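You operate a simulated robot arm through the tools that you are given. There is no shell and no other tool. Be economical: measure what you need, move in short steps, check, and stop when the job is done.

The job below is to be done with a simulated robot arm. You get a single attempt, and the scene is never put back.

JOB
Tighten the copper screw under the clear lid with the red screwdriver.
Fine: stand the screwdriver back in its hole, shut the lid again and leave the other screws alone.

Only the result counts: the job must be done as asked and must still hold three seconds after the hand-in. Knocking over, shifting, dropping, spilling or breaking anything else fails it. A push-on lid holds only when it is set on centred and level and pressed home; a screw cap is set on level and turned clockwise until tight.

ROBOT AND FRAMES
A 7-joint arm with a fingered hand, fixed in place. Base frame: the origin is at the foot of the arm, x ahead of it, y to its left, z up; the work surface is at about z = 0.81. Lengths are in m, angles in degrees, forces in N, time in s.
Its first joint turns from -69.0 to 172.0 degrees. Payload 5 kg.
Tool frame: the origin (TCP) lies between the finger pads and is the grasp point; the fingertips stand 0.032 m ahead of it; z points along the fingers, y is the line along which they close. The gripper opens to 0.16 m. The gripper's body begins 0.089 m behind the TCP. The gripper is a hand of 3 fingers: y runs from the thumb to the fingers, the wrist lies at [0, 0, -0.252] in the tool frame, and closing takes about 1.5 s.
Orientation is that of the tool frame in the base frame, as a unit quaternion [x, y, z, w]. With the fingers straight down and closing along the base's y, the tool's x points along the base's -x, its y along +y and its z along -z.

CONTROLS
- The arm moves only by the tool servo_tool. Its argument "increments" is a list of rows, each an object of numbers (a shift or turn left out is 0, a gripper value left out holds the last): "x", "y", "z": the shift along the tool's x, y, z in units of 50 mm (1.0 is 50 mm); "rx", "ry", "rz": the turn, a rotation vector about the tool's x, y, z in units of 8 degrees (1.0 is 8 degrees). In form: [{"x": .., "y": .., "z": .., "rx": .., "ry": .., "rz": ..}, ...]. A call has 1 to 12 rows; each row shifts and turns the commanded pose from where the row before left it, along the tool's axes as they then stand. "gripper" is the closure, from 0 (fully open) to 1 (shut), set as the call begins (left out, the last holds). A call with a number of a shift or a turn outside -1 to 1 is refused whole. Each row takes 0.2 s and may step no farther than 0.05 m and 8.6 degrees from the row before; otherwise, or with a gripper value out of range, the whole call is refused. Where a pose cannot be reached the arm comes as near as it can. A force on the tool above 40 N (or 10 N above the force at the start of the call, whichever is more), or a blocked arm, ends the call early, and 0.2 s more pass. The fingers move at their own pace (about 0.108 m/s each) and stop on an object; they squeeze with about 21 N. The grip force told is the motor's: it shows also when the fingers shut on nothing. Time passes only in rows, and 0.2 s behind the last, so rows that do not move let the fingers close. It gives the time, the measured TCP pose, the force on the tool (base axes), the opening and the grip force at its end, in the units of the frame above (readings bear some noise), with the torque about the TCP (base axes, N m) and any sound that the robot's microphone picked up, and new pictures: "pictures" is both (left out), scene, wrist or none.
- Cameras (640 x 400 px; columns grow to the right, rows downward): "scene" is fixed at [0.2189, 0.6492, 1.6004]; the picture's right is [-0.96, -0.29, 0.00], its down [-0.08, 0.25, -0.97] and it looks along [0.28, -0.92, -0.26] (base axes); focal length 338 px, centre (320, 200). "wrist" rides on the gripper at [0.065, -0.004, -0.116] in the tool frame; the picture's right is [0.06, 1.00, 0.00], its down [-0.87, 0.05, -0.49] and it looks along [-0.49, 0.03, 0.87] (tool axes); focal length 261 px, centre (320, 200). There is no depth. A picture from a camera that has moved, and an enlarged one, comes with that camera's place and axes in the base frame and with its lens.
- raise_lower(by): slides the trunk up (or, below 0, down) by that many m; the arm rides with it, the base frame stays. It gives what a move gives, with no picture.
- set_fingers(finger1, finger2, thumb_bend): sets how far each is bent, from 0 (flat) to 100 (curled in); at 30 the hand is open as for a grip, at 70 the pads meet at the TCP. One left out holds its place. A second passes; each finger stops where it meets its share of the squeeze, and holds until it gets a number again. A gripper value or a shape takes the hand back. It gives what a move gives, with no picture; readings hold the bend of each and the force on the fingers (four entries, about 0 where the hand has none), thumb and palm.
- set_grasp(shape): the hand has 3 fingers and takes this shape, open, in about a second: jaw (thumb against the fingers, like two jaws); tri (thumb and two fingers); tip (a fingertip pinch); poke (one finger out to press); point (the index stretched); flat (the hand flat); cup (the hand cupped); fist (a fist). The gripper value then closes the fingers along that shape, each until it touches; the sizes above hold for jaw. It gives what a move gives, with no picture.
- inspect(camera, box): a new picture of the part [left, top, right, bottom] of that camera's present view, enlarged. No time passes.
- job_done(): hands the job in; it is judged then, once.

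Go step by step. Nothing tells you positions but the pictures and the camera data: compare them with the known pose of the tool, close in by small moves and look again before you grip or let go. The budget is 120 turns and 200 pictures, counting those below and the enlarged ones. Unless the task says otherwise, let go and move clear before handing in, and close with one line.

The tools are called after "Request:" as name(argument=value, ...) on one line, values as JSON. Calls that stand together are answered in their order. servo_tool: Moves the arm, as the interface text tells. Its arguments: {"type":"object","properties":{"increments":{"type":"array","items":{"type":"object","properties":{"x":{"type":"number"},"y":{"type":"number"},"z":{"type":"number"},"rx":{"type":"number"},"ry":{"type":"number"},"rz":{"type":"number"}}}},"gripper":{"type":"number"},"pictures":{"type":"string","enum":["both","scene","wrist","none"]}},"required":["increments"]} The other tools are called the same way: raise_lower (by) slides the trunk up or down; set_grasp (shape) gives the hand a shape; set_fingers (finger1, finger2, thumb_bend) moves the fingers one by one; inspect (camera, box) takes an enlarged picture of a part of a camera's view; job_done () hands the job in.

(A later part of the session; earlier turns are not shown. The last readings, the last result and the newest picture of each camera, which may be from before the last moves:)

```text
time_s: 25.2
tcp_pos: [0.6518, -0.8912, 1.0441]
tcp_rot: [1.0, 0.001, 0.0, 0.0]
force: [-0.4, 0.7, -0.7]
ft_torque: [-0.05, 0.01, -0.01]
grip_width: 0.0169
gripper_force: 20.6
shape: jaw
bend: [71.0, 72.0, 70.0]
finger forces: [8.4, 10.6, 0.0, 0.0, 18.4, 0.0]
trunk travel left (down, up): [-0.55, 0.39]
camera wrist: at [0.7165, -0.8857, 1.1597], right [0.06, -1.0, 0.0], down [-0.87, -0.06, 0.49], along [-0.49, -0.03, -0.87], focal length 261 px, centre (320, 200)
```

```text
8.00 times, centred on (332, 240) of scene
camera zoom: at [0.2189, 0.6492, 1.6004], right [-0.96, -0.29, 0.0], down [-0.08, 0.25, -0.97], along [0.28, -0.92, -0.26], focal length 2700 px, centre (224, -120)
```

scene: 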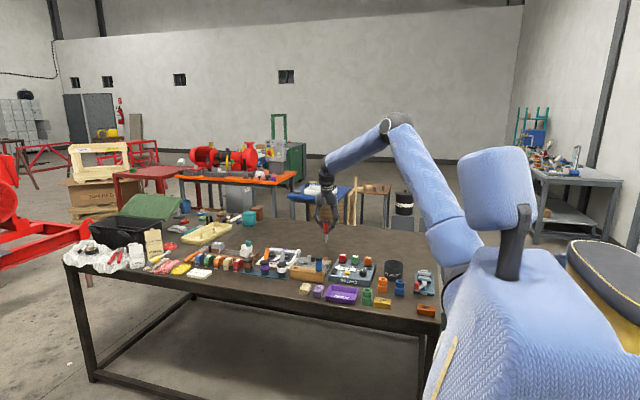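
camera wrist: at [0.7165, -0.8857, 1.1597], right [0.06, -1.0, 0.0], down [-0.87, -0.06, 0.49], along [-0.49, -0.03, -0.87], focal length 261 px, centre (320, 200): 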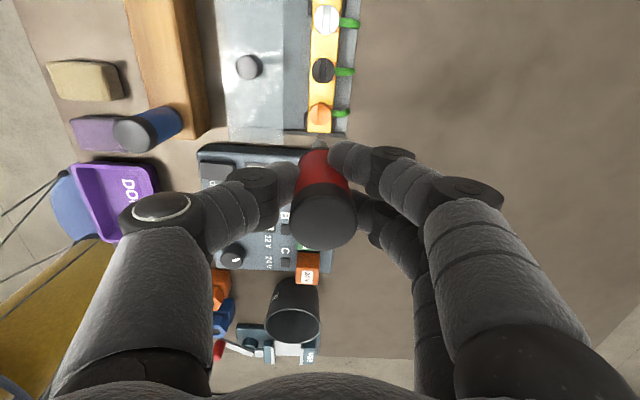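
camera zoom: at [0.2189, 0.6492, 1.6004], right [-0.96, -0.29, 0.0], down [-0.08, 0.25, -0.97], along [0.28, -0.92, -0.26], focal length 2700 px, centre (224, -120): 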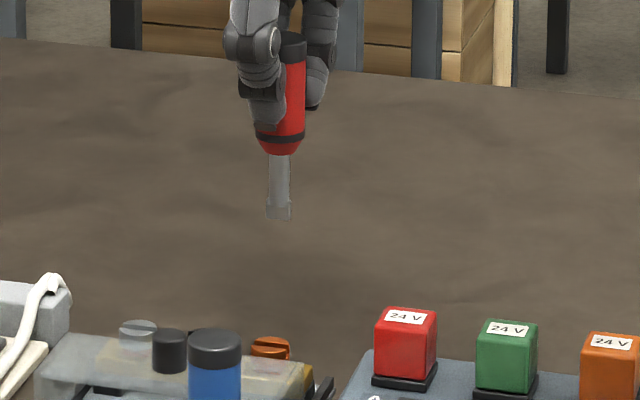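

The hand turned a full 180°, so there is plenty of clockwise stroke. The tip needs to go about 4 mm toward +x, and I'll lower it to just above the screw.

Request:
servo_tool(increments=[{"x": 0.08, "y": 0.01, "z": 0.4}, {"z": 0.5}, {"z": 0.4}, {}], pictures="none")

Request:
inspect(camera="wrist", box=[260, 70, 380, 190])

Request:
inspect(camera="scene", box=[316, 235, 348, 260])

```text
time_s: 26.2
tcp_pos: [0.6543, -0.8918, 0.9803]
tcp_rot: [1.0, 0.0, 0.0, 0.0]
force: [0.4, 0.3, -1.7]
ft_torque: [0.02, -0.03, 0.02]
grip_width: 0.0167
gripper_force: 21.2
shape: jaw
bend: [71.0, 72.0, 70.0]
finger forces: [8.6, 10.7, 0.1, 0.1, 18.3, 0.0]
trunk travel left (down, up): [-0.55, 0.39]
```

```text
3.33 times, centred on (320, 130) of wrist
camera zoom: at [0.7189, -0.8873, 1.0959], right [0.06, -1.0, 0.0], down [-0.87, -0.05, 0.49], along [-0.49, -0.03, -0.87], focal length 869 px, centre (320, 433)
```

zoom: 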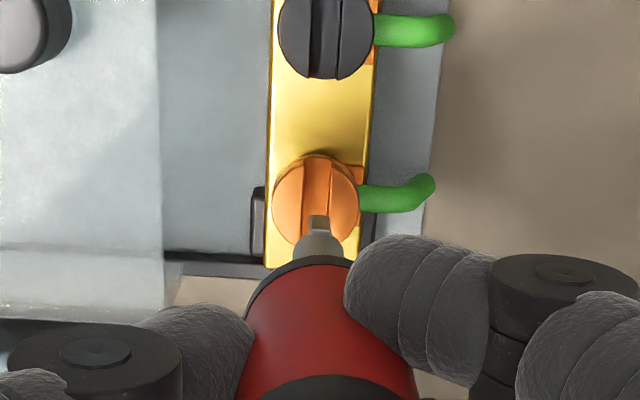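

```text
16.00 times, centred on (332, 248) of scene
camera zoom: at [0.2189, 0.6492, 1.6004], right [-0.96, -0.29, 0.0], down [-0.08, 0.25, -0.97], along [0.28, -0.92, -0.26], focal length 5400 px, centre (128, -560)
```

zoom: 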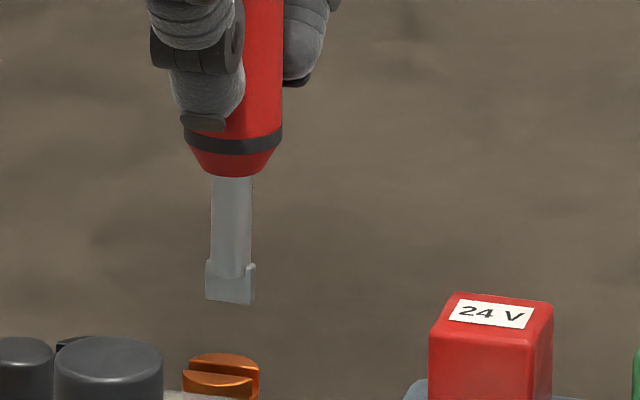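

Request:
servo_tool(increments=[{"x": 0.07}, {"z": 0.24}, {}], pictures="none")

Request:
inspect(camera="wrist", box=[290, 110, 350, 170])

Request:
inspect(camera="scene", box=[316, 240, 348, 265])

```text
time_s: 27.0
tcp_pos: [0.6589, -0.89, 0.9686]
tcp_rot: [1.0, 0.0, 0.001, 0.0]
force: [-0.2, -0.1, 0.1]
ft_torque: [-0.01, 0.01, -0.01]
grip_width: 0.0167
gripper_force: 21.1
shape: jaw
bend: [71.0, 72.0, 70.0]
finger forces: [8.6, 10.7, 0.0, 0.0, 18.3, 0.1]
trunk travel left (down, up): [-0.55, 0.39]
```

```text
6.67 times, centred on (320, 140) of wrist
camera zoom: at [0.724, -0.8862, 1.0836], right [0.06, -1.0, 0.0], down [-0.87, -0.05, 0.49], along [-0.49, -0.03, -0.87], focal length 1738 px, centre (320, 600)
```

zoom: 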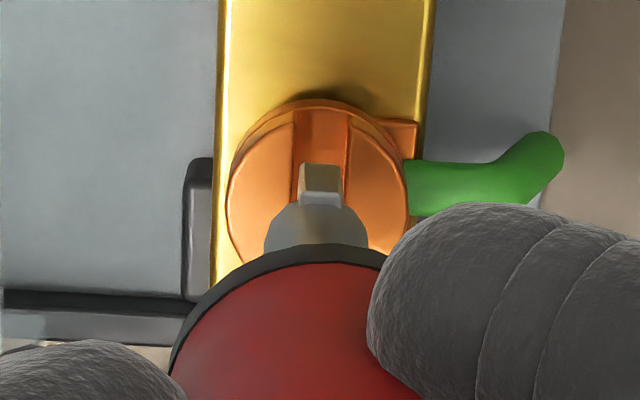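

```text
16.00 times, centred on (332, 252) of scene
camera zoom: at [0.2189, 0.6492, 1.6004], right [-0.96, -0.29, 0.0], down [-0.08, 0.25, -0.97], along [0.28, -0.92, -0.26], focal length 5400 px, centre (128, -640)
```

zoom: 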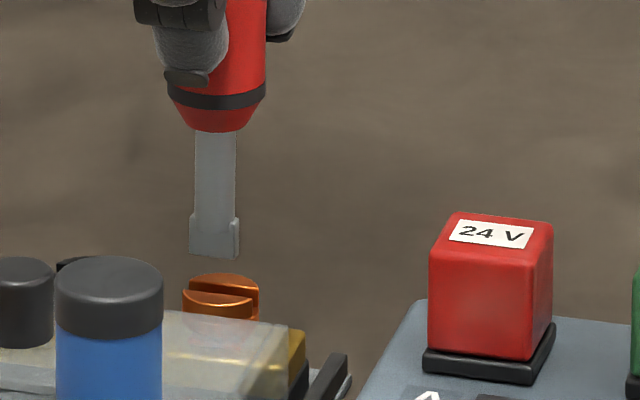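

The scene view says about 2 mm too far in x and the slot is centred in y. I'll correct that and lower gently while watching the force.

Request:
servo_tool(increments=[{"x": -0.03}, {"z": 0.08}, {"z": 0.06}, {"z": 0.04}, {}], pictures="none")

Request:
inspect(camera="wrist", box=[290, 110, 350, 170])

Request:
inspect(camera="scene", box=[316, 240, 348, 265])

```text
time_s: 28.2
tcp_pos: [0.6572, -0.8898, 0.959]
tcp_rot: [1.0, 0.0, 0.0, 0.0]
force: [-0.3, 0.7, -0.5]
ft_torque: [0.0, -0.03, -0.02]
grip_width: 0.0169
gripper_force: 20.7
shape: jaw
bend: [71.0, 72.0, 70.0]
finger forces: [8.7, 10.8, 0.0, 0.0, 18.3, 0.1]
trunk travel left (down, up): [-0.55, 0.39]
```

```text
6.67 times, centred on (320, 140) of wrist
camera zoom: at [0.7226, -0.8862, 1.074], right [0.06, -1.0, 0.0], down [-0.87, -0.05, 0.49], along [-0.49, -0.03, -0.87], focal length 1738 px, centre (320, 600)
```

zoom: 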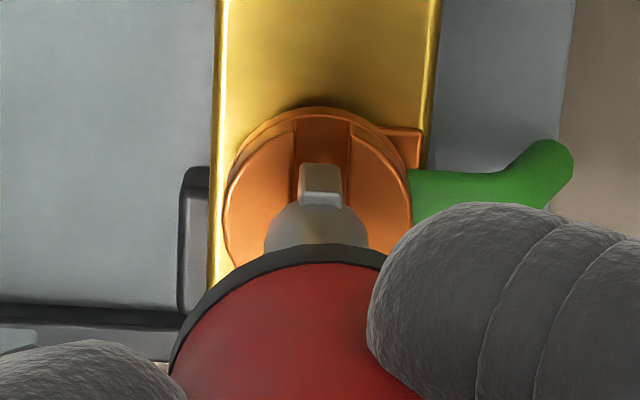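

```text
16.00 times, centred on (332, 252) of scene
camera zoom: at [0.2189, 0.6492, 1.6004], right [-0.96, -0.29, 0.0], down [-0.08, 0.25, -0.97], along [0.28, -0.92, -0.26], focal length 5400 px, centre (128, -640)
```

zoom: 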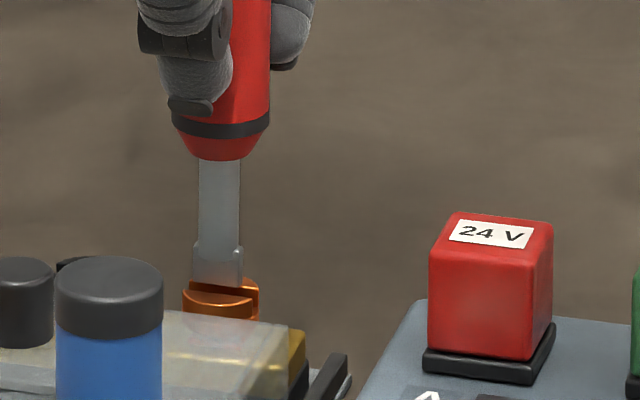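

The blade is entering the slot, centred. I'll press down in small steps until it seats.

Request:
servo_tool(increments=[{"z": 0.04}, {"z": 0.04}, {"z": 0.03}, {}], pictures="none")

Request:
inspect(camera="scene", box=[316, 240, 348, 265])

```text
time_s: 29.2
tcp_pos: [0.6585, -0.8913, 0.9535]
tcp_rot: [1.0, 0.0, 0.0, 0.0]
force: [-0.1, 0.8, -1.0]
ft_torque: [0.0, -0.03, -0.05]
grip_width: 0.0169
gripper_force: 20.8
shape: jaw
bend: [71.0, 72.0, 70.0]
finger forces: [8.7, 10.9, 0.0, 0.0, 18.3, 0.0]
trunk travel left (down, up): [-0.55, 0.39]
```

```text
16.00 times, centred on (332, 252) of scene
camera zoom: at [0.2189, 0.6492, 1.6004], right [-0.96, -0.29, 0.0], down [-0.08, 0.25, -0.97], along [0.28, -0.92, -0.26], focal length 5400 px, centre (128, -640)
```

zoom: 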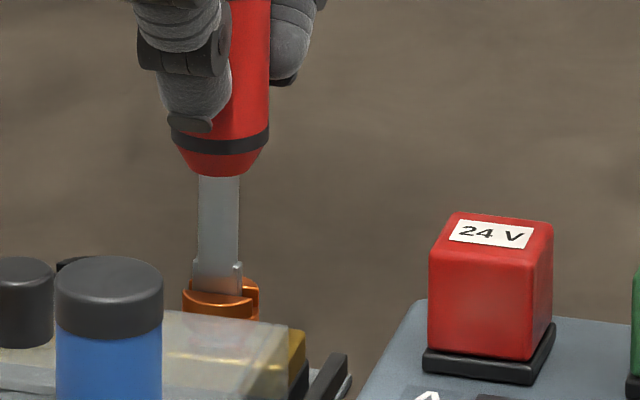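

Request:
servo_tool(increments=[{"z": 0.03}, {"z": 0.03}, {}], pictures="none")

Request:
inspect(camera="scene", box=[316, 240, 348, 265])

```text
time_s: 30.0
tcp_pos: [0.6578, -0.8905, 0.9502]
tcp_rot: [1.0, 0.0, -0.001, 0.0]
force: [0.5, -0.3, 0.6]
ft_torque: [0.0, 0.0, 0.02]
grip_width: 0.0166
gripper_force: 21.2
shape: jaw
bend: [71.0, 72.0, 70.0]
finger forces: [8.6, 10.8, 0.0, 0.0, 18.3, 0.1]
trunk travel left (down, up): [-0.55, 0.39]
```

```text
16.00 times, centred on (332, 252) of scene
camera zoom: at [0.2189, 0.6492, 1.6004], right [-0.96, -0.29, 0.0], down [-0.08, 0.25, -0.97], along [0.28, -0.92, -0.26], focal length 5400 px, centre (128, -640)
```

zoom: 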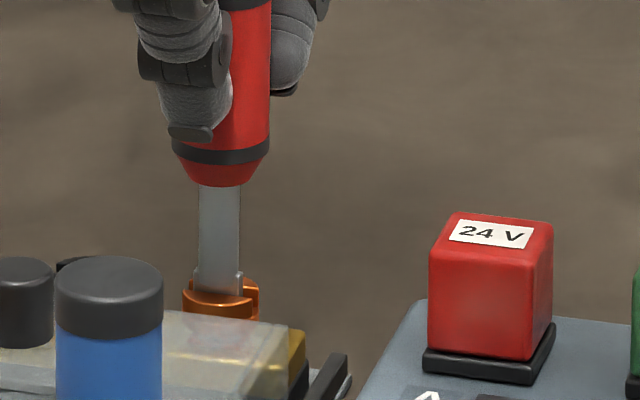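

Request:
servo_tool(increments=[{"z": 0.02}, {"z": 0.02}, {"z": 0.02}, {}], pictures="none")

Request:
inspect(camera="scene", box=[316, 240, 348, 265])

```text
time_s: 31.0
tcp_pos: [0.6575, -0.8903, 0.9488]
tcp_rot: [1.0, -0.001, 0.002, 0.001]
force: [1.7, 0.0, 16.3]
ft_torque: [-0.05, 0.01, -0.01]
grip_width: 0.0174
gripper_force: 21.1
shape: jaw
bend: [71.0, 72.0, 71.0]
finger forces: [11.1, 12.8, 0.1, 0.0, 23.1, 0.1]
trunk travel left (down, up): [-0.55, 0.39]
```

```text
16.00 times, centred on (332, 252) of scene
camera zoom: at [0.2189, 0.6492, 1.6004], right [-0.96, -0.29, 0.0], down [-0.08, 0.25, -0.97], along [0.28, -0.92, -0.26], focal length 5400 px, centre (128, -640)
```

zoom: 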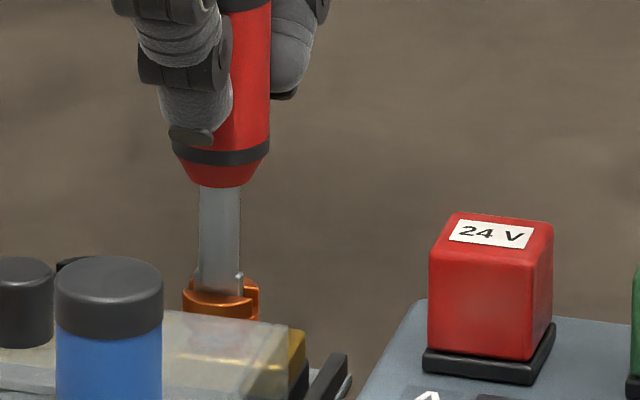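

It is seated with 16 N of down force. I'll start turning clockwise (+rz).

Request:
servo_tool(increments=[{"rz": 0.6}, {"rz": 0.6}, {"rz": 0.6}, {"rz": 0.6}, {"rz": 0.6}], pictures="none")

Request:
inspect(camera="scene", box=[316, 240, 348, 265])

```text
time_s: 32.2
tcp_pos: [0.6572, -0.8909, 0.9489]
tcp_rot: [0.978, -0.209, 0.0, 0.001]
force: [1.8, -0.8, 16.2]
ft_torque: [-0.12, -0.01, 0.02]
grip_width: 0.0174
gripper_force: 21.2
shape: jaw
bend: [72.0, 72.0, 71.0]
finger forces: [12.1, 13.1, 0.1, 0.0, 23.3, 0.1]
trunk travel left (down, up): [-0.55, 0.39]
```

```text
16.00 times, centred on (332, 252) of scene
camera zoom: at [0.2189, 0.6492, 1.6004], right [-0.96, -0.29, 0.0], down [-0.08, 0.25, -0.97], along [0.28, -0.92, -0.26], focal length 5400 px, centre (128, -640)
```

zoom: 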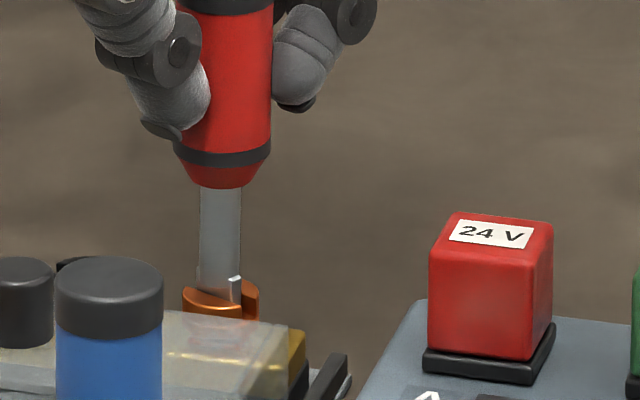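

The screw turns with the blade. I'll continue.

Request:
servo_tool(increments=[{"rz": 0.8}, {"rz": 0.8}, {"rz": 0.8}, {"rz": 0.8}, {"rz": 0.8}, {"rz": 0.8}, {"rz": 0.8}], pictures="none")

Request:
inspect(camera="scene", box=[316, 240, 348, 265])

```text
time_s: 33.8
tcp_pos: [0.6562, -0.8896, 0.9481]
tcp_rot: [0.825, -0.566, 0.001, 0.001]
force: [-1.2, -2.8, 18.0]
ft_torque: [-0.15, 0.13, 0.02]
grip_width: 0.0174
gripper_force: 21.2
shape: jaw
bend: [72.0, 72.0, 71.0]
finger forces: [13.3, 13.2, 0.0, 0.1, 23.2, 0.1]
trunk travel left (down, up): [-0.55, 0.39]
```

```text
16.00 times, centred on (332, 252) of scene
camera zoom: at [0.2189, 0.6492, 1.6004], right [-0.96, -0.29, 0.0], down [-0.08, 0.25, -0.97], along [0.28, -0.92, -0.26], focal length 5400 px, centre (128, -640)
```

zoom: 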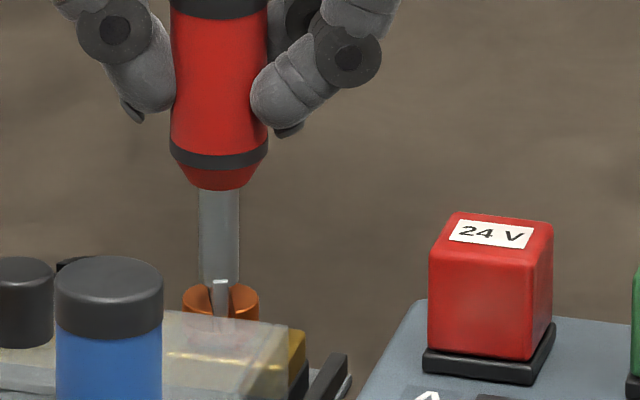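

Request:
servo_tool(increments=[{"rz": 0.8}, {"rz": 0.8}, {"rz": 0.8}, {"rz": 0.8}, {"rz": 0.8}, {"rz": 0.8}, {"rz": 0.8}], pictures="none")

Request:
inspect(camera="scene", box=[316, 240, 348, 265])

```text
time_s: 35.4
tcp_pos: [0.6575, -0.8901, 0.9478]
tcp_rot: [-0.547, 0.837, 0.0, 0.001]
force: [-3.1, -4.3, 12.6]
ft_torque: [-0.12, 0.23, 0.47]
grip_width: 0.0178
gripper_force: 21.3
shape: jaw
bend: [72.0, 72.0, 71.0]
finger forces: [25.6, 11.7, 0.1, 0.0, 21.1, 0.1]
trunk travel left (down, up): [-0.55, 0.39]
```

```text
16.00 times, centred on (332, 252) of scene
camera zoom: at [0.2189, 0.6492, 1.6004], right [-0.96, -0.29, 0.0], down [-0.08, 0.25, -0.97], along [0.28, -0.92, -0.26], focal length 5400 px, centre (128, -640)
```

zoom: 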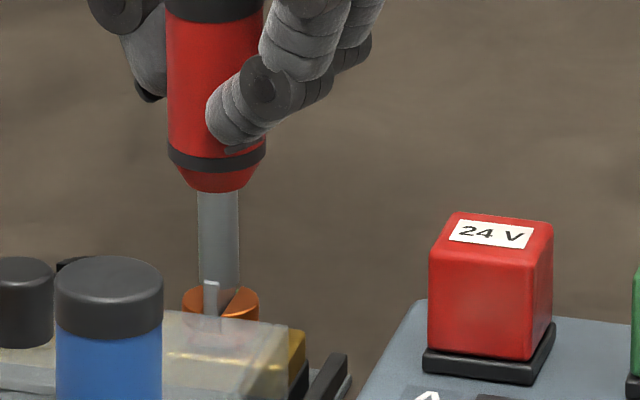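

The torque has risen to 0.47 N m, so it's tightening. I'll turn a little more and see whether it stops.

Request:
servo_tool(increments=[{"rz": 0.6}, {"rz": 0.6}, {"rz": 0.6}, {}], pictures="none")

Request:
inspect(camera="scene", box=[316, 240, 348, 265])

Request:
inspect(camera="wrist", box=[260, 90, 380, 190])

```text
time_s: 36.4
tcp_pos: [0.6571, -0.8892, 0.9468]
tcp_rot: [-0.438, 0.899, 0.0, 0.0]
force: [-1.8, -0.2, 2.7]
ft_torque: [0.12, 0.06, 0.11]
grip_width: 0.0153
gripper_force: 20.8
shape: jaw
bend: [73.0, 72.0, 71.0]
finger forces: [2.7, 13.1, 0.0, 0.1, 12.3, 0.1]
trunk travel left (down, up): [-0.55, 0.39]
```

```text
16.00 times, centred on (332, 252) of scene
camera zoom: at [0.2189, 0.6492, 1.6004], right [-0.96, -0.29, 0.0], down [-0.08, 0.25, -0.97], along [0.28, -0.92, -0.26], focal length 5400 px, centre (128, -640)
```

zoom: 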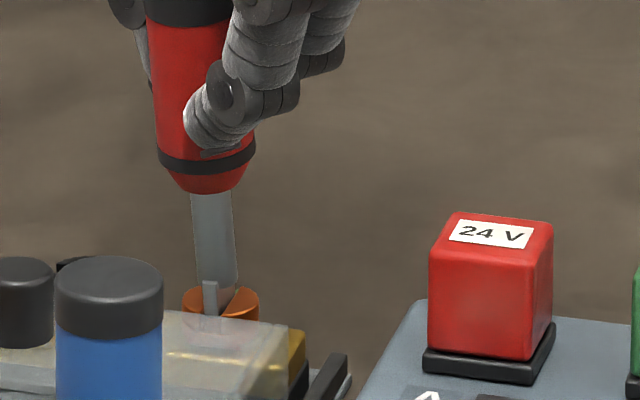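

```text
4.00 times, centred on (320, 140) of wrist
camera zoom: at [0.6206, -0.9436, 1.0624], right [-0.82, 0.57, 0.0], down [0.49, 0.72, 0.49], along [0.28, 0.41, -0.87], focal length 1043 px, centre (320, 440)
```

zoom: 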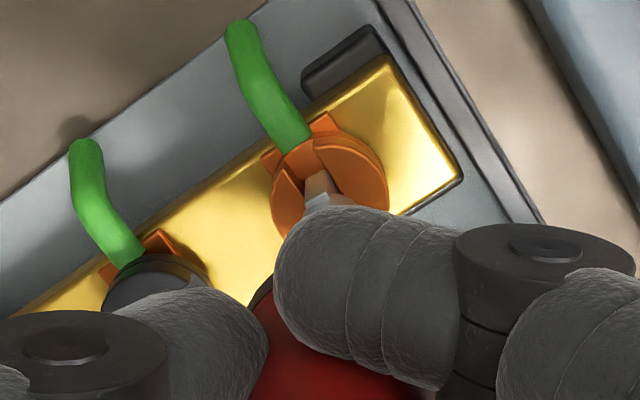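

The screw has stopped after roughly 90° while the handle slipped and leaned slightly in the grip. I'll loosen the fingers by a few millimetres, turn the hand back without letting go, regrip, and test the tightness again.

Request:
servo_tool(increments=[{}, {}, {}], gripper=0.86, pictures="none")

Request:
inspect(camera="scene", box=[312, 235, 352, 265])

Request:
inspect(camera="wrist", box=[240, 90, 400, 250])

```text
time_s: 37.2
tcp_pos: [0.6576, -0.8909, 0.947]
tcp_rot: [-0.438, 0.899, -0.001, 0.0]
force: [-1.3, 0.3, 0.1]
ft_torque: [-0.01, -0.03, -0.03]
grip_width: 0.0227
gripper_force: 0.0
shape: jaw
bend: [72.0, 72.0, 70.0]
finger forces: [0.0, 0.5, 0.0, 0.0, 0.5, 0.0]
trunk travel left (down, up): [-0.55, 0.39]
```

```text
13.33 times, centred on (332, 250) of scene
camera zoom: at [0.2189, 0.6492, 1.6004], right [-0.96, -0.29, 0.0], down [-0.08, 0.25, -0.97], along [0.28, -0.92, -0.26], focal length 4500 px, centre (160, -467)
```

zoom: 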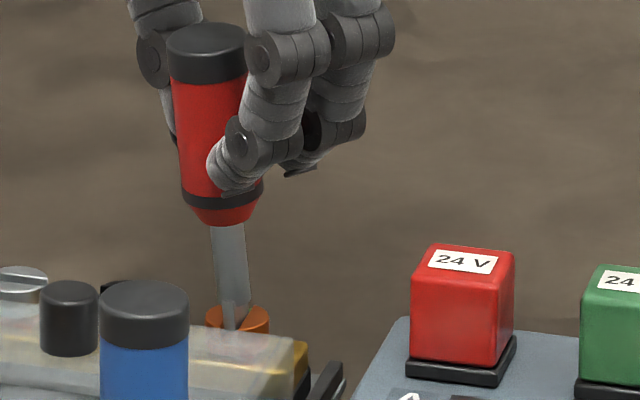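

```text
2.50 times, centred on (320, 170) of wrist
camera zoom: at [0.6206, -0.9442, 1.0624], right [-0.82, 0.57, 0.0], down [0.49, 0.72, 0.49], along [0.28, 0.41, -0.87], focal length 652 px, centre (320, 275)
```

zoom: 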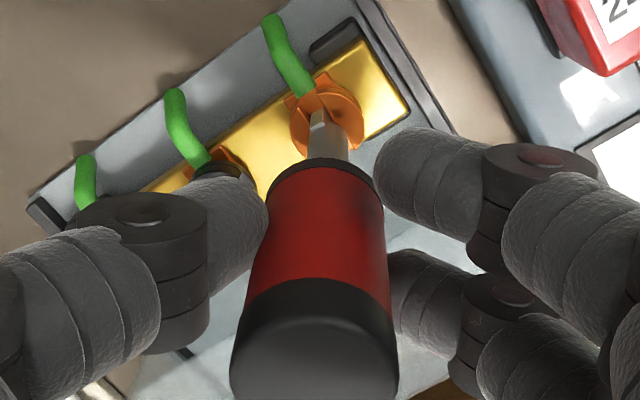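

The driver leans about 6 mm at its top, toward tool -x. I'll shift the hand to follow it and close again while the blade is still in the slot.

Request:
servo_tool(increments=[{"x": -0.05}, {"x": -0.05}, {}], pictures="none")

Request:
inspect(camera="wrist", box=[240, 90, 400, 250])

```text
time_s: 38.0
tcp_pos: [0.6614, -0.8852, 0.9457]
tcp_rot: [-0.437, 0.899, 0.0, -0.001]
force: [0.1, 0.4, -0.8]
ft_torque: [0.0, 0.0, -0.02]
grip_width: 0.0229
gripper_force: 0.0
shape: jaw
bend: [72.0, 72.0, 70.0]
finger forces: [0.1, 0.4, 0.1, 0.0, 0.5, 0.0]
trunk travel left (down, up): [-0.55, 0.39]
```

```text
2.50 times, centred on (320, 170) of wrist
camera zoom: at [0.6233, -0.94, 1.0624], right [-0.82, 0.57, 0.0], down [0.49, 0.72, 0.49], along [0.28, 0.41, -0.87], focal length 652 px, centre (320, 275)
```

zoom: 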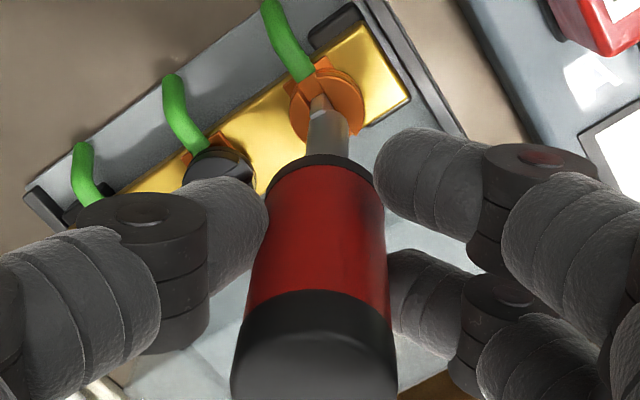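

The driver just leaned along with the hand, so I'll move the other way (tool +x) to push it upright.

Request:
servo_tool(increments=[{"x": 0.06}, {"x": 0.06}, {"x": 0.06}, {"x": 0.04}, {}], pictures="none")

Request:
inspect(camera="wrist", box=[240, 90, 400, 250])

Request:
inspect(camera="scene", box=[312, 235, 352, 265])

```text
time_s: 39.2
tcp_pos: [0.6537, -0.896, 0.9465]
tcp_rot: [-0.438, 0.899, -0.001, 0.0]
force: [0.5, 0.6, 0.4]
ft_torque: [0.02, 0.0, 0.0]
grip_width: 0.0229
gripper_force: 0.2
shape: jaw
bend: [72.0, 72.0, 70.0]
finger forces: [0.0, 0.5, 0.1, 0.0, 0.4, 0.1]
trunk travel left (down, up): [-0.55, 0.39]
```

```text
2.50 times, centred on (320, 170) of wrist
camera zoom: at [0.6167, -0.9493, 1.0625], right [-0.82, 0.57, 0.0], down [0.49, 0.72, 0.49], along [0.28, 0.41, -0.87], focal length 652 px, centre (320, 275)
```

zoom: 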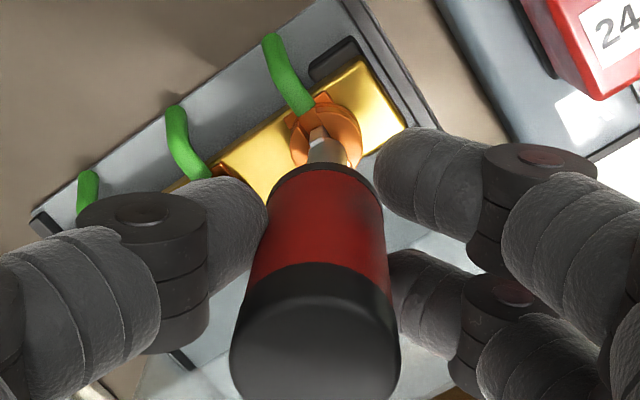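

```text
13.33 times, centred on (332, 250) of scene
camera zoom: at [0.2189, 0.6492, 1.6004], right [-0.96, -0.29, 0.0], down [-0.08, 0.25, -0.97], along [0.28, -0.92, -0.26], focal length 4500 px, centre (160, -467)
```

zoom: 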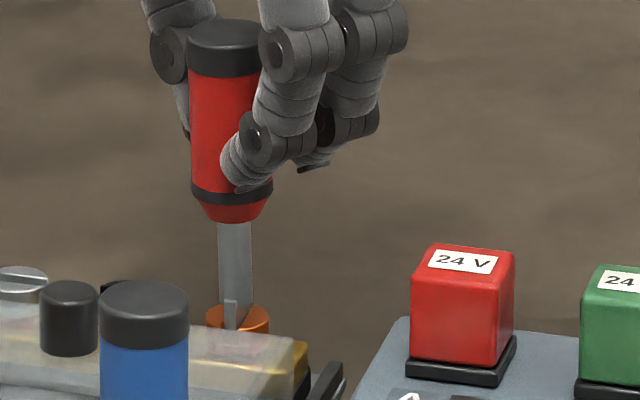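

Request:
servo_tool(increments=[{}, {}, {"x": -0.04}, {"x": -0.04}, {}], gripper=1.0, pictures="none")

Request:
inspect(camera="wrist", box=[240, 90, 400, 250])

Request:
inspect(camera="scene", box=[312, 235, 352, 265])

```text
time_s: 40.4
tcp_pos: [0.6559, -0.8923, 0.9476]
tcp_rot: [-0.438, 0.899, 0.0, -0.001]
force: [-0.7, 0.5, 1.8]
ft_torque: [0.01, 0.05, 0.03]
grip_width: 0.0095
gripper_force: 20.5
shape: jaw
bend: [71.0, 71.0, 71.0]
finger forces: [0.1, 15.8, 0.0, 0.0, 17.3, 0.0]
trunk travel left (down, up): [-0.55, 0.39]
```

```text
2.50 times, centred on (320, 170) of wrist
camera zoom: at [0.6195, -0.9455, 1.0625], right [-0.82, 0.57, 0.0], down [0.49, 0.72, 0.49], along [0.28, 0.41, -0.87], focal length 652 px, centre (320, 275)
```

zoom: 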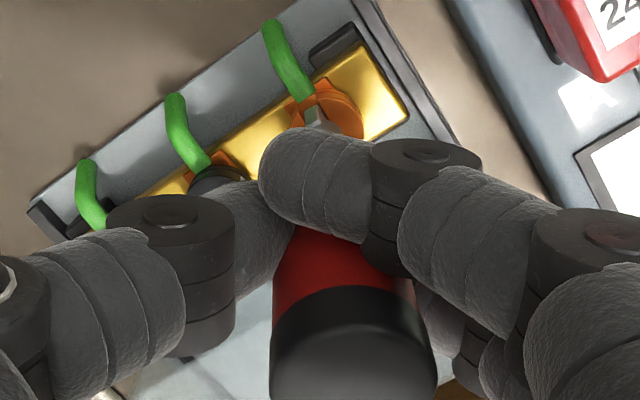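

```text
13.33 times, centred on (332, 250) of scene
camera zoom: at [0.2189, 0.6492, 1.6004], right [-0.96, -0.29, 0.0], down [-0.08, 0.25, -0.97], along [0.28, -0.92, -0.26], focal length 4500 px, centre (160, -467)
```

zoom: 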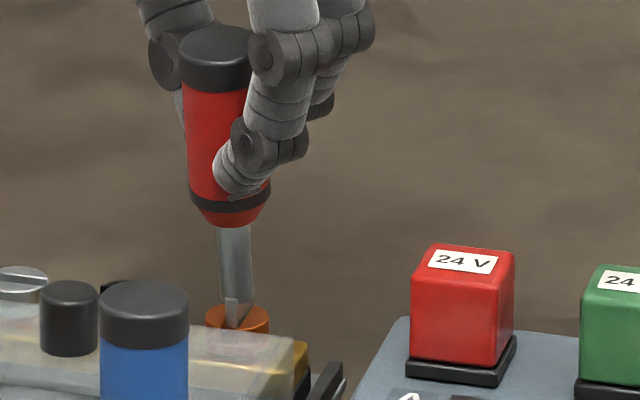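

Only the thumb and one finger hold it now, off-centre. I'll reopen slightly and push it upright again, ready to let it stand in the slot while I recentre.

Request:
servo_tool(increments=[{}, {}, {"x": 0.03}, {"x": 0.05}, {}], gripper=0.86, pictures="none")

Request:
inspect(camera="wrist", box=[240, 90, 400, 250])

Request:
inspect(camera="scene", box=[312, 235, 352, 265])

```text
time_s: 41.6
tcp_pos: [0.6546, -0.8948, 0.9462]
tcp_rot: [-0.438, 0.899, 0.0, 0.0]
force: [0.6, 0.4, 0.3]
ft_torque: [-0.01, 0.02, 0.0]
grip_width: 0.0226
gripper_force: 0.0
shape: jaw
bend: [72.0, 72.0, 70.0]
finger forces: [0.0, 0.4, 0.0, 0.0, 0.3, 0.0]
trunk travel left (down, up): [-0.55, 0.39]
```

```text
2.50 times, centred on (320, 170) of wrist
camera zoom: at [0.6173, -0.9492, 1.0622], right [-0.82, 0.57, 0.0], down [0.49, 0.72, 0.49], along [0.28, 0.41, -0.87], focal length 652 px, centre (320, 275)
```

zoom: 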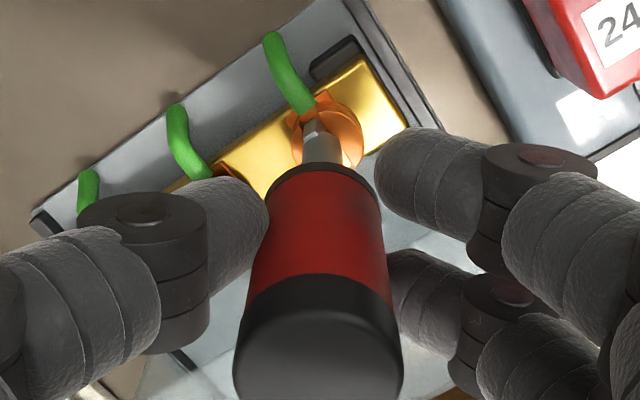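

```text
13.33 times, centred on (332, 250) of scene
camera zoom: at [0.2189, 0.6492, 1.6004], right [-0.96, -0.29, 0.0], down [-0.08, 0.25, -0.97], along [0.28, -0.92, -0.26], focal length 4500 px, centre (160, -467)
```

zoom: 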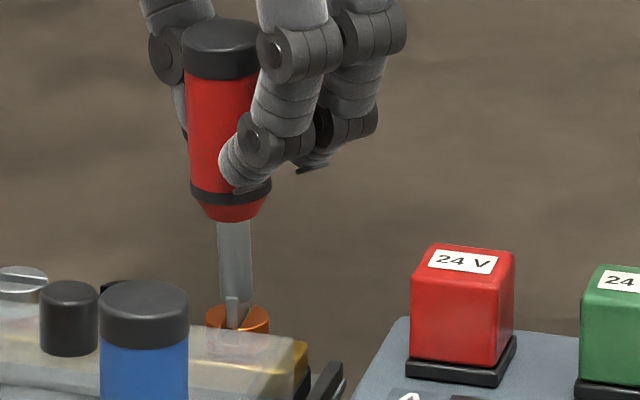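

Request:
servo_tool(increments=[{"y": 0.08}, {"y": 0.04}, {}], gripper=0.81, pictures="none")

Request:
inspect(camera="wrist", box=[240, 90, 400, 250])

Request:
inspect(camera="scene", box=[312, 235, 352, 265])

```text
time_s: 42.4
tcp_pos: [0.6502, -0.8917, 0.9476]
tcp_rot: [-0.438, 0.899, 0.0, 0.0]
force: [-0.4, 0.0, -0.3]
ft_torque: [0.0, 0.0, 0.02]
grip_width: 0.03
gripper_force: 0.0
shape: jaw
bend: [73.0, 73.0, 70.0]
finger forces: [0.0, 0.0, 0.0, 0.0, 0.1, 0.0]
trunk travel left (down, up): [-0.55, 0.39]
```

```text
2.50 times, centred on (320, 170) of wrist
camera zoom: at [0.6122, -0.9452, 1.0628], right [-0.82, 0.57, 0.0], down [0.49, 0.72, 0.49], along [0.28, 0.41, -0.87], focal length 652 px, centre (320, 275)
```

zoom: 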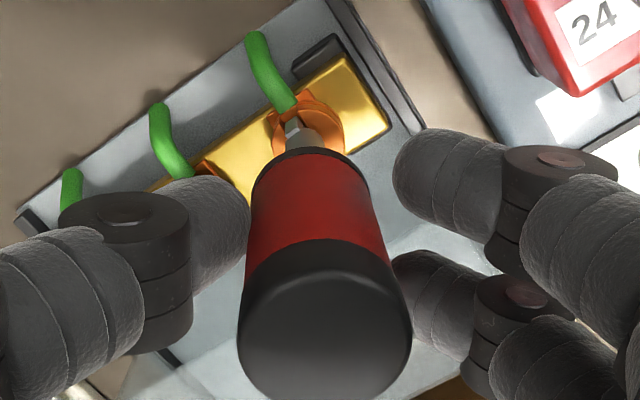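

```text
13.33 times, centred on (332, 250) of scene
camera zoom: at [0.2189, 0.6492, 1.6004], right [-0.96, -0.29, 0.0], down [-0.08, 0.25, -0.97], along [0.28, -0.92, -0.26], focal length 4500 px, centre (160, -467)
```

zoom: 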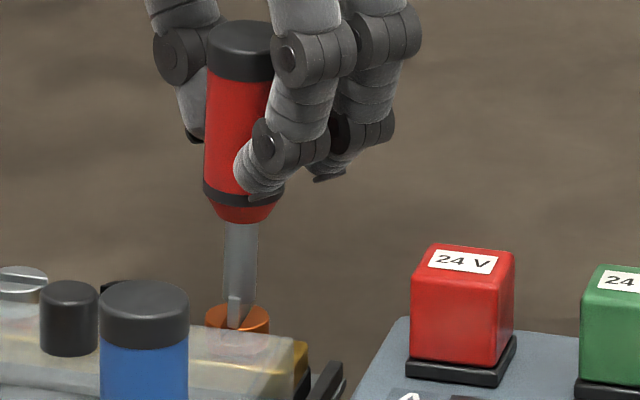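

It now stands by itself, centred between the fingers. I'll close on it here.

Request:
servo_tool(increments=[{"y": -0.04}, {"y": -0.03}, {}, {}], gripper=1.0, pictures="none")

Request:
inspect(camera="wrist", box=[240, 90, 400, 250])

Request:
inspect(camera="scene", box=[312, 235, 352, 265])

```text
time_s: 43.4
tcp_pos: [0.652, -0.8942, 0.9466]
tcp_rot: [-0.439, 0.898, 0.001, 0.0]
force: [-0.5, -0.2, -0.1]
ft_torque: [0.04, 0.09, -0.02]
grip_width: 0.0165
gripper_force: 21.2
shape: jaw
bend: [71.0, 72.0, 70.0]
finger forces: [8.4, 9.5, 0.1, 0.0, 16.6, 0.0]
trunk travel left (down, up): [-0.55, 0.39]
```

```text
2.50 times, centred on (320, 170) of wrist
camera zoom: at [0.6151, -0.9475, 1.0628], right [-0.82, 0.57, 0.0], down [0.49, 0.72, 0.49], along [0.28, 0.41, -0.87], focal length 652 px, centre (320, 275)
```

zoom: 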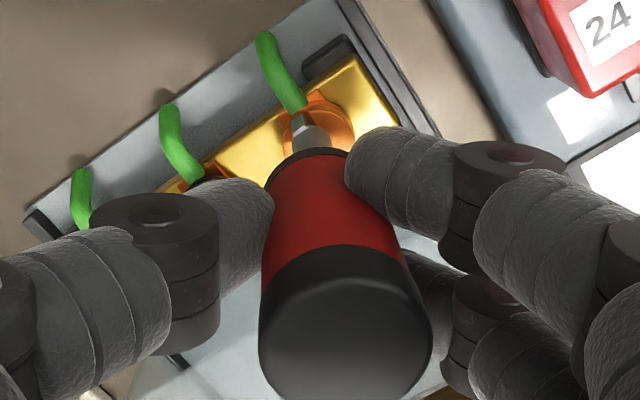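

```text
13.33 times, centred on (332, 250) of scene
camera zoom: at [0.2189, 0.6492, 1.6004], right [-0.96, -0.29, 0.0], down [-0.08, 0.25, -0.97], along [0.28, -0.92, -0.26], focal length 4500 px, centre (160, -467)
```

zoom: 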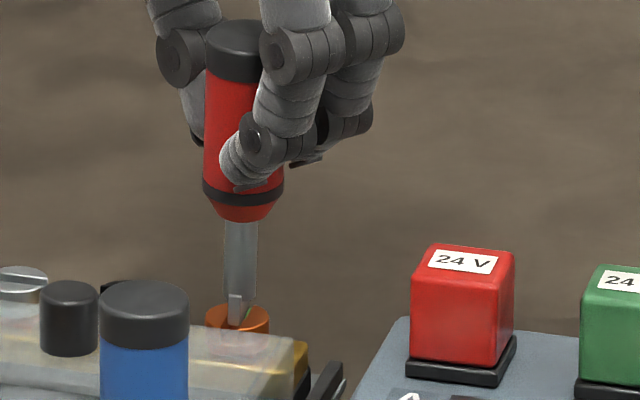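

All three fingers hold it as at first, but it tilts about 4° in the hand and sits a few millimetres off along the slot. I'll tilt and shift the hand to straighten and centre it.

Request:
servo_tool(increments=[{"rx": -0.18, "y": -0.025, "x": -0.03}, {"rx": -0.18, "y": -0.025, "x": -0.03}, {"rx": -0.18, "y": -0.025, "x": -0.04}, {}], pictures="none")

Request:
inspect(camera="wrist", box=[240, 90, 400, 250])

Request:
inspect(camera="scene", box=[312, 235, 352, 265])

```text
time_s: 44.4
tcp_pos: [0.659, -0.8925, 0.946]
tcp_rot: [-0.439, 0.898, 0.034, -0.017]
force: [-0.4, -0.8, 2.0]
ft_torque: [-0.02, 0.02, 0.0]
grip_width: 0.0165
gripper_force: 21.1
shape: jaw
bend: [71.0, 72.0, 70.0]
finger forces: [8.9, 9.5, 0.1, 0.0, 17.5, 0.0]
trunk travel left (down, up): [-0.55, 0.39]
```

```text
2.50 times, centred on (320, 170) of wrist
camera zoom: at [0.6276, -0.9512, 1.0614], right [-0.82, 0.56, 0.08], down [0.52, 0.7, 0.49], along [0.23, 0.45, -0.87], focal length 652 px, centre (320, 275)
```

zoom: 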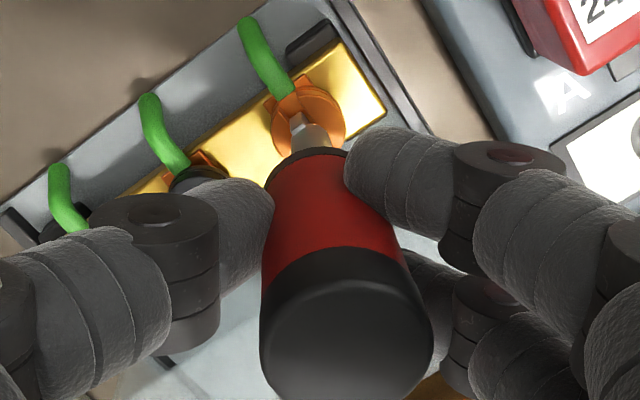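

```text
13.33 times, centred on (332, 250) of scene
camera zoom: at [0.2189, 0.6492, 1.6004], right [-0.96, -0.29, 0.0], down [-0.08, 0.25, -0.97], along [0.28, -0.92, -0.26], focal length 4500 px, centre (160, -467)
```

zoom: 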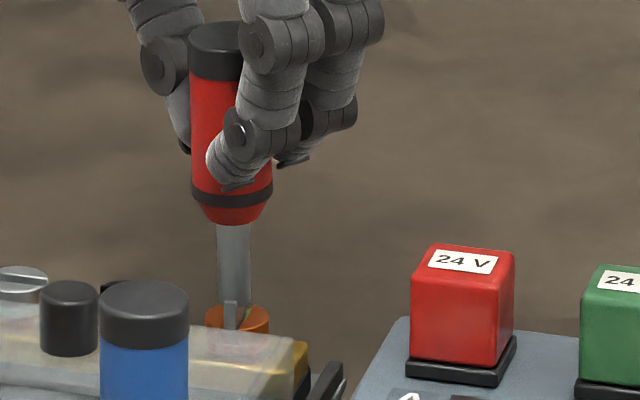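

It is upright again. I'll press lightly and turn clockwise to test the tightness.

Request:
servo_tool(increments=[{"z": 0.03}, {"rz": 0.5, "ry": -0.037}, {"rz": 0.5, "ry": -0.037}], pictures="none")

Request:
inspect(camera="scene", box=[312, 235, 352, 265])

```text
time_s: 45.2
tcp_pos: [0.6579, -0.8917, 0.9465]
tcp_rot: [-0.375, 0.926, 0.034, -0.015]
force: [-2.0, -0.7, 6.3]
ft_torque: [0.02, 0.06, 0.06]
grip_width: 0.0168
gripper_force: 21.2
shape: jaw
bend: [72.0, 72.0, 70.0]
finger forces: [10.0, 10.3, 0.0, 0.0, 18.2, 0.0]
trunk travel left (down, up): [-0.55, 0.39]
```

```text
13.33 times, centred on (332, 250) of scene
camera zoom: at [0.2189, 0.6492, 1.6004], right [-0.96, -0.29, 0.0], down [-0.08, 0.25, -0.97], along [0.28, -0.92, -0.26], focal length 4500 px, centre (160, -467)
```

zoom: 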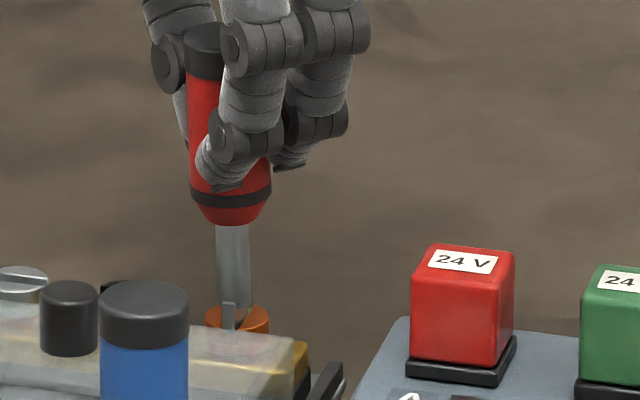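

Request:
servo_tool(increments=[{"rz": 0.5, "ry": -0.037}, {"rz": 0.5, "ry": -0.037}], pictures="none")

Request:
inspect(camera="scene", box=[312, 235, 352, 265])

```text
time_s: 45.8
tcp_pos: [0.6581, -0.8913, 0.9464]
tcp_rot: [-0.307, 0.951, 0.035, -0.012]
force: [-0.8, -0.5, 6.4]
ft_torque: [0.08, 0.03, 0.3]
grip_width: 0.0163
gripper_force: 20.9
shape: jaw
bend: [72.0, 72.0, 70.0]
finger forces: [9.3, 11.3, 0.0, 0.0, 17.2, 0.0]
trunk travel left (down, up): [-0.55, 0.39]
```

```text
13.33 times, centred on (332, 250) of scene
camera zoom: at [0.2189, 0.6492, 1.6004], right [-0.96, -0.29, 0.0], down [-0.08, 0.25, -0.97], along [0.28, -0.92, -0.26], focal length 4500 px, centre (160, -467)
```

zoom: 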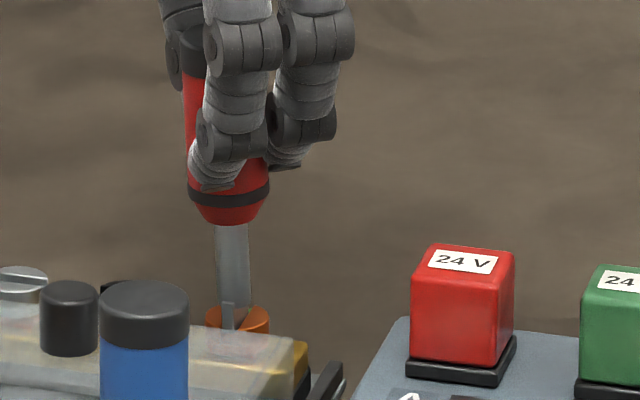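

The torque builds to 0.30 N m with no further rotation, so the screw is against its stop. I'll add one last small nudge.

Request:
servo_tool(increments=[{"rz": 0.4, "ry": -0.03}], pictures="none")

Request:
inspect(camera="scene", box=[316, 240, 348, 265])

Request:
inspect(camera="wrist", box=[240, 90, 400, 250])

```text
time_s: 46.2
tcp_pos: [0.657, -0.8919, 0.9459]
tcp_rot: [-0.281, 0.959, 0.036, -0.01]
force: [-1.9, -1.9, 4.7]
ft_torque: [0.05, 0.05, 0.32]
grip_width: 0.0166
gripper_force: 20.8
shape: jaw
bend: [72.0, 72.0, 70.0]
finger forces: [10.4, 11.3, 0.0, 0.0, 18.0, 0.0]
trunk travel left (down, up): [-0.55, 0.39]
```

```text
16.00 times, centred on (332, 252) of scene
camera zoom: at [0.2189, 0.6492, 1.6004], right [-0.96, -0.29, 0.0], down [-0.08, 0.25, -0.97], along [0.28, -0.92, -0.26], focal length 5400 px, centre (128, -640)
```

zoom: 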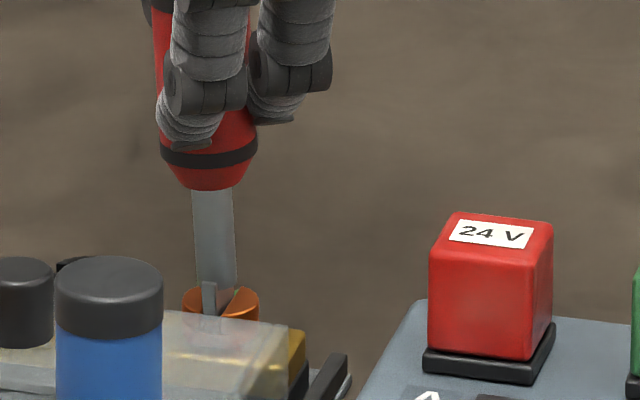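

```text
2.50 times, centred on (320, 170) of wrist
camera zoom: at [0.6097, -0.9373, 1.0607], right [-0.59, 0.8, 0.08], down [0.72, 0.48, 0.49], along [0.36, 0.35, -0.87], focal length 652 px, centre (320, 275)
```

zoom: 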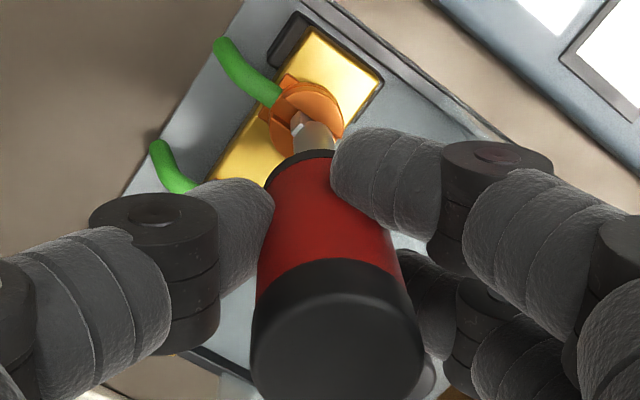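

It's tight, and the handle only slips against the stop now. I'll lift the driver straight up.

Request:
servo_tool(increments=[{"z": -0.15, "y": 0.011}, {"z": -0.25, "y": 0.019}, {"z": -0.4, "y": 0.03}, {"z": -0.5, "y": 0.037}, {"z": -0.5, "y": 0.037}, {}], pictures="wrist")

Request:
inspect(camera="scene", box=[304, 215, 360, 265])

Request:
inspect(camera="wrist", box=[240, 60, 400, 250])

```text
time_s: 47.6
tcp_pos: [0.6587, -0.8913, 1.034]
tcp_rot: [-0.281, 0.959, 0.037, -0.011]
force: [-0.4, 0.2, -1.3]
ft_torque: [0.0, 0.0, -0.05]
grip_width: 0.0159
gripper_force: 21.1
shape: jaw
bend: [72.0, 72.0, 70.0]
finger forces: [7.2, 10.2, 0.0, 0.0, 17.8, 0.0]
trunk travel left (down, up): [-0.55, 0.39]
camera wrist: at [0.6106, -0.9379, 1.1494], right [-0.59, 0.8, 0.08], down [0.72, 0.48, 0.49], along [0.36, 0.35, -0.87], focal length 261 px, centre (320, 200)
```

wrist: 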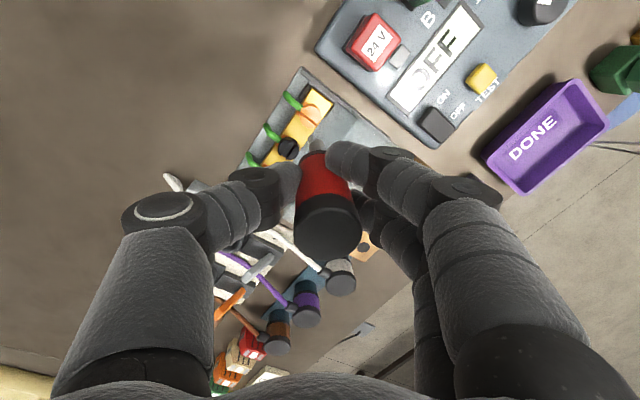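

```text
8.00 times, centred on (332, 240) of scene
camera zoom: at [0.2189, 0.6492, 1.6004], right [-0.96, -0.29, 0.0], down [-0.08, 0.25, -0.97], along [0.28, -0.92, -0.26], focal length 2700 px, centre (224, -120)
```

zoom: 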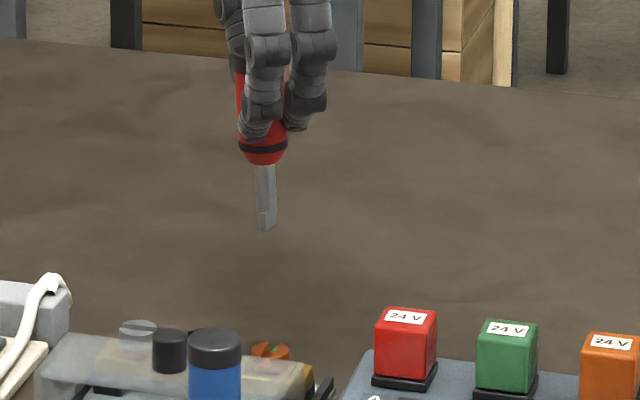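

```text
2.11 times, centred on (320, 155) of wrist
camera zoom: at [0.6106, -0.9379, 1.1494], right [-0.59, 0.8, 0.08], down [0.72, 0.48, 0.49], along [0.36, 0.35, -0.87], focal length 549 px, centre (320, 295)
```

zoom: 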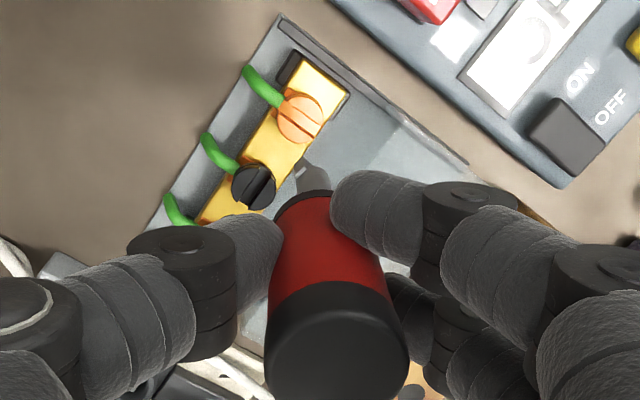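

The screw's slot has turned about 90°. Next I'll turn the hand back to its pick-up orientation and check the driver's tilt.

Request:
servo_tool(increments=[{"rz": 0.82, "ry": -0.06}, {"rz": 0.82, "ry": -0.06}, {"rz": 0.82, "ry": -0.06}, {"rz": 0.82, "ry": -0.06}, {"rz": 0.8, "ry": -0.06}, {}], pictures="none")

Request:
inspect(camera="scene", box=[304, 215, 360, 265])

Request:
inspect(camera="wrist", box=[240, 90, 400, 250])

```text
time_s: 49.0
tcp_pos: [0.6586, -0.8915, 1.0344]
tcp_rot: [0.002, 0.999, 0.038, -0.001]
force: [-1.2, -0.4, -1.2]
ft_torque: [-0.04, 0.01, 0.03]
grip_width: 0.0154
gripper_force: 21.3
shape: jaw
bend: [72.0, 72.0, 70.0]
finger forces: [7.1, 10.3, 0.1, 0.0, 17.8, 0.0]
trunk travel left (down, up): [-0.55, 0.39]
```

```text
8.00 times, centred on (332, 240) of scene
camera zoom: at [0.2189, 0.6492, 1.6004], right [-0.96, -0.29, 0.0], down [-0.08, 0.25, -0.97], along [0.28, -0.92, -0.26], focal length 2700 px, centre (224, -120)
```

zoom: 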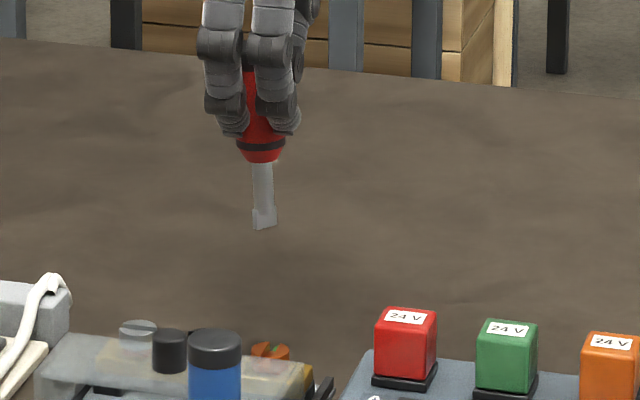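

```text
2.50 times, centred on (320, 170) of wrist
camera zoom: at [0.5931, -0.9046, 1.15], right [-0.06, 1.0, 0.08], down [0.87, 0.02, 0.49], along [0.49, 0.1, -0.87], focal length 652 px, centre (320, 275)
```

zoom: 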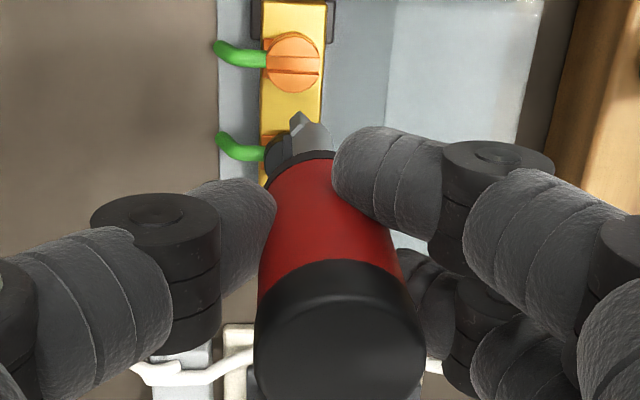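

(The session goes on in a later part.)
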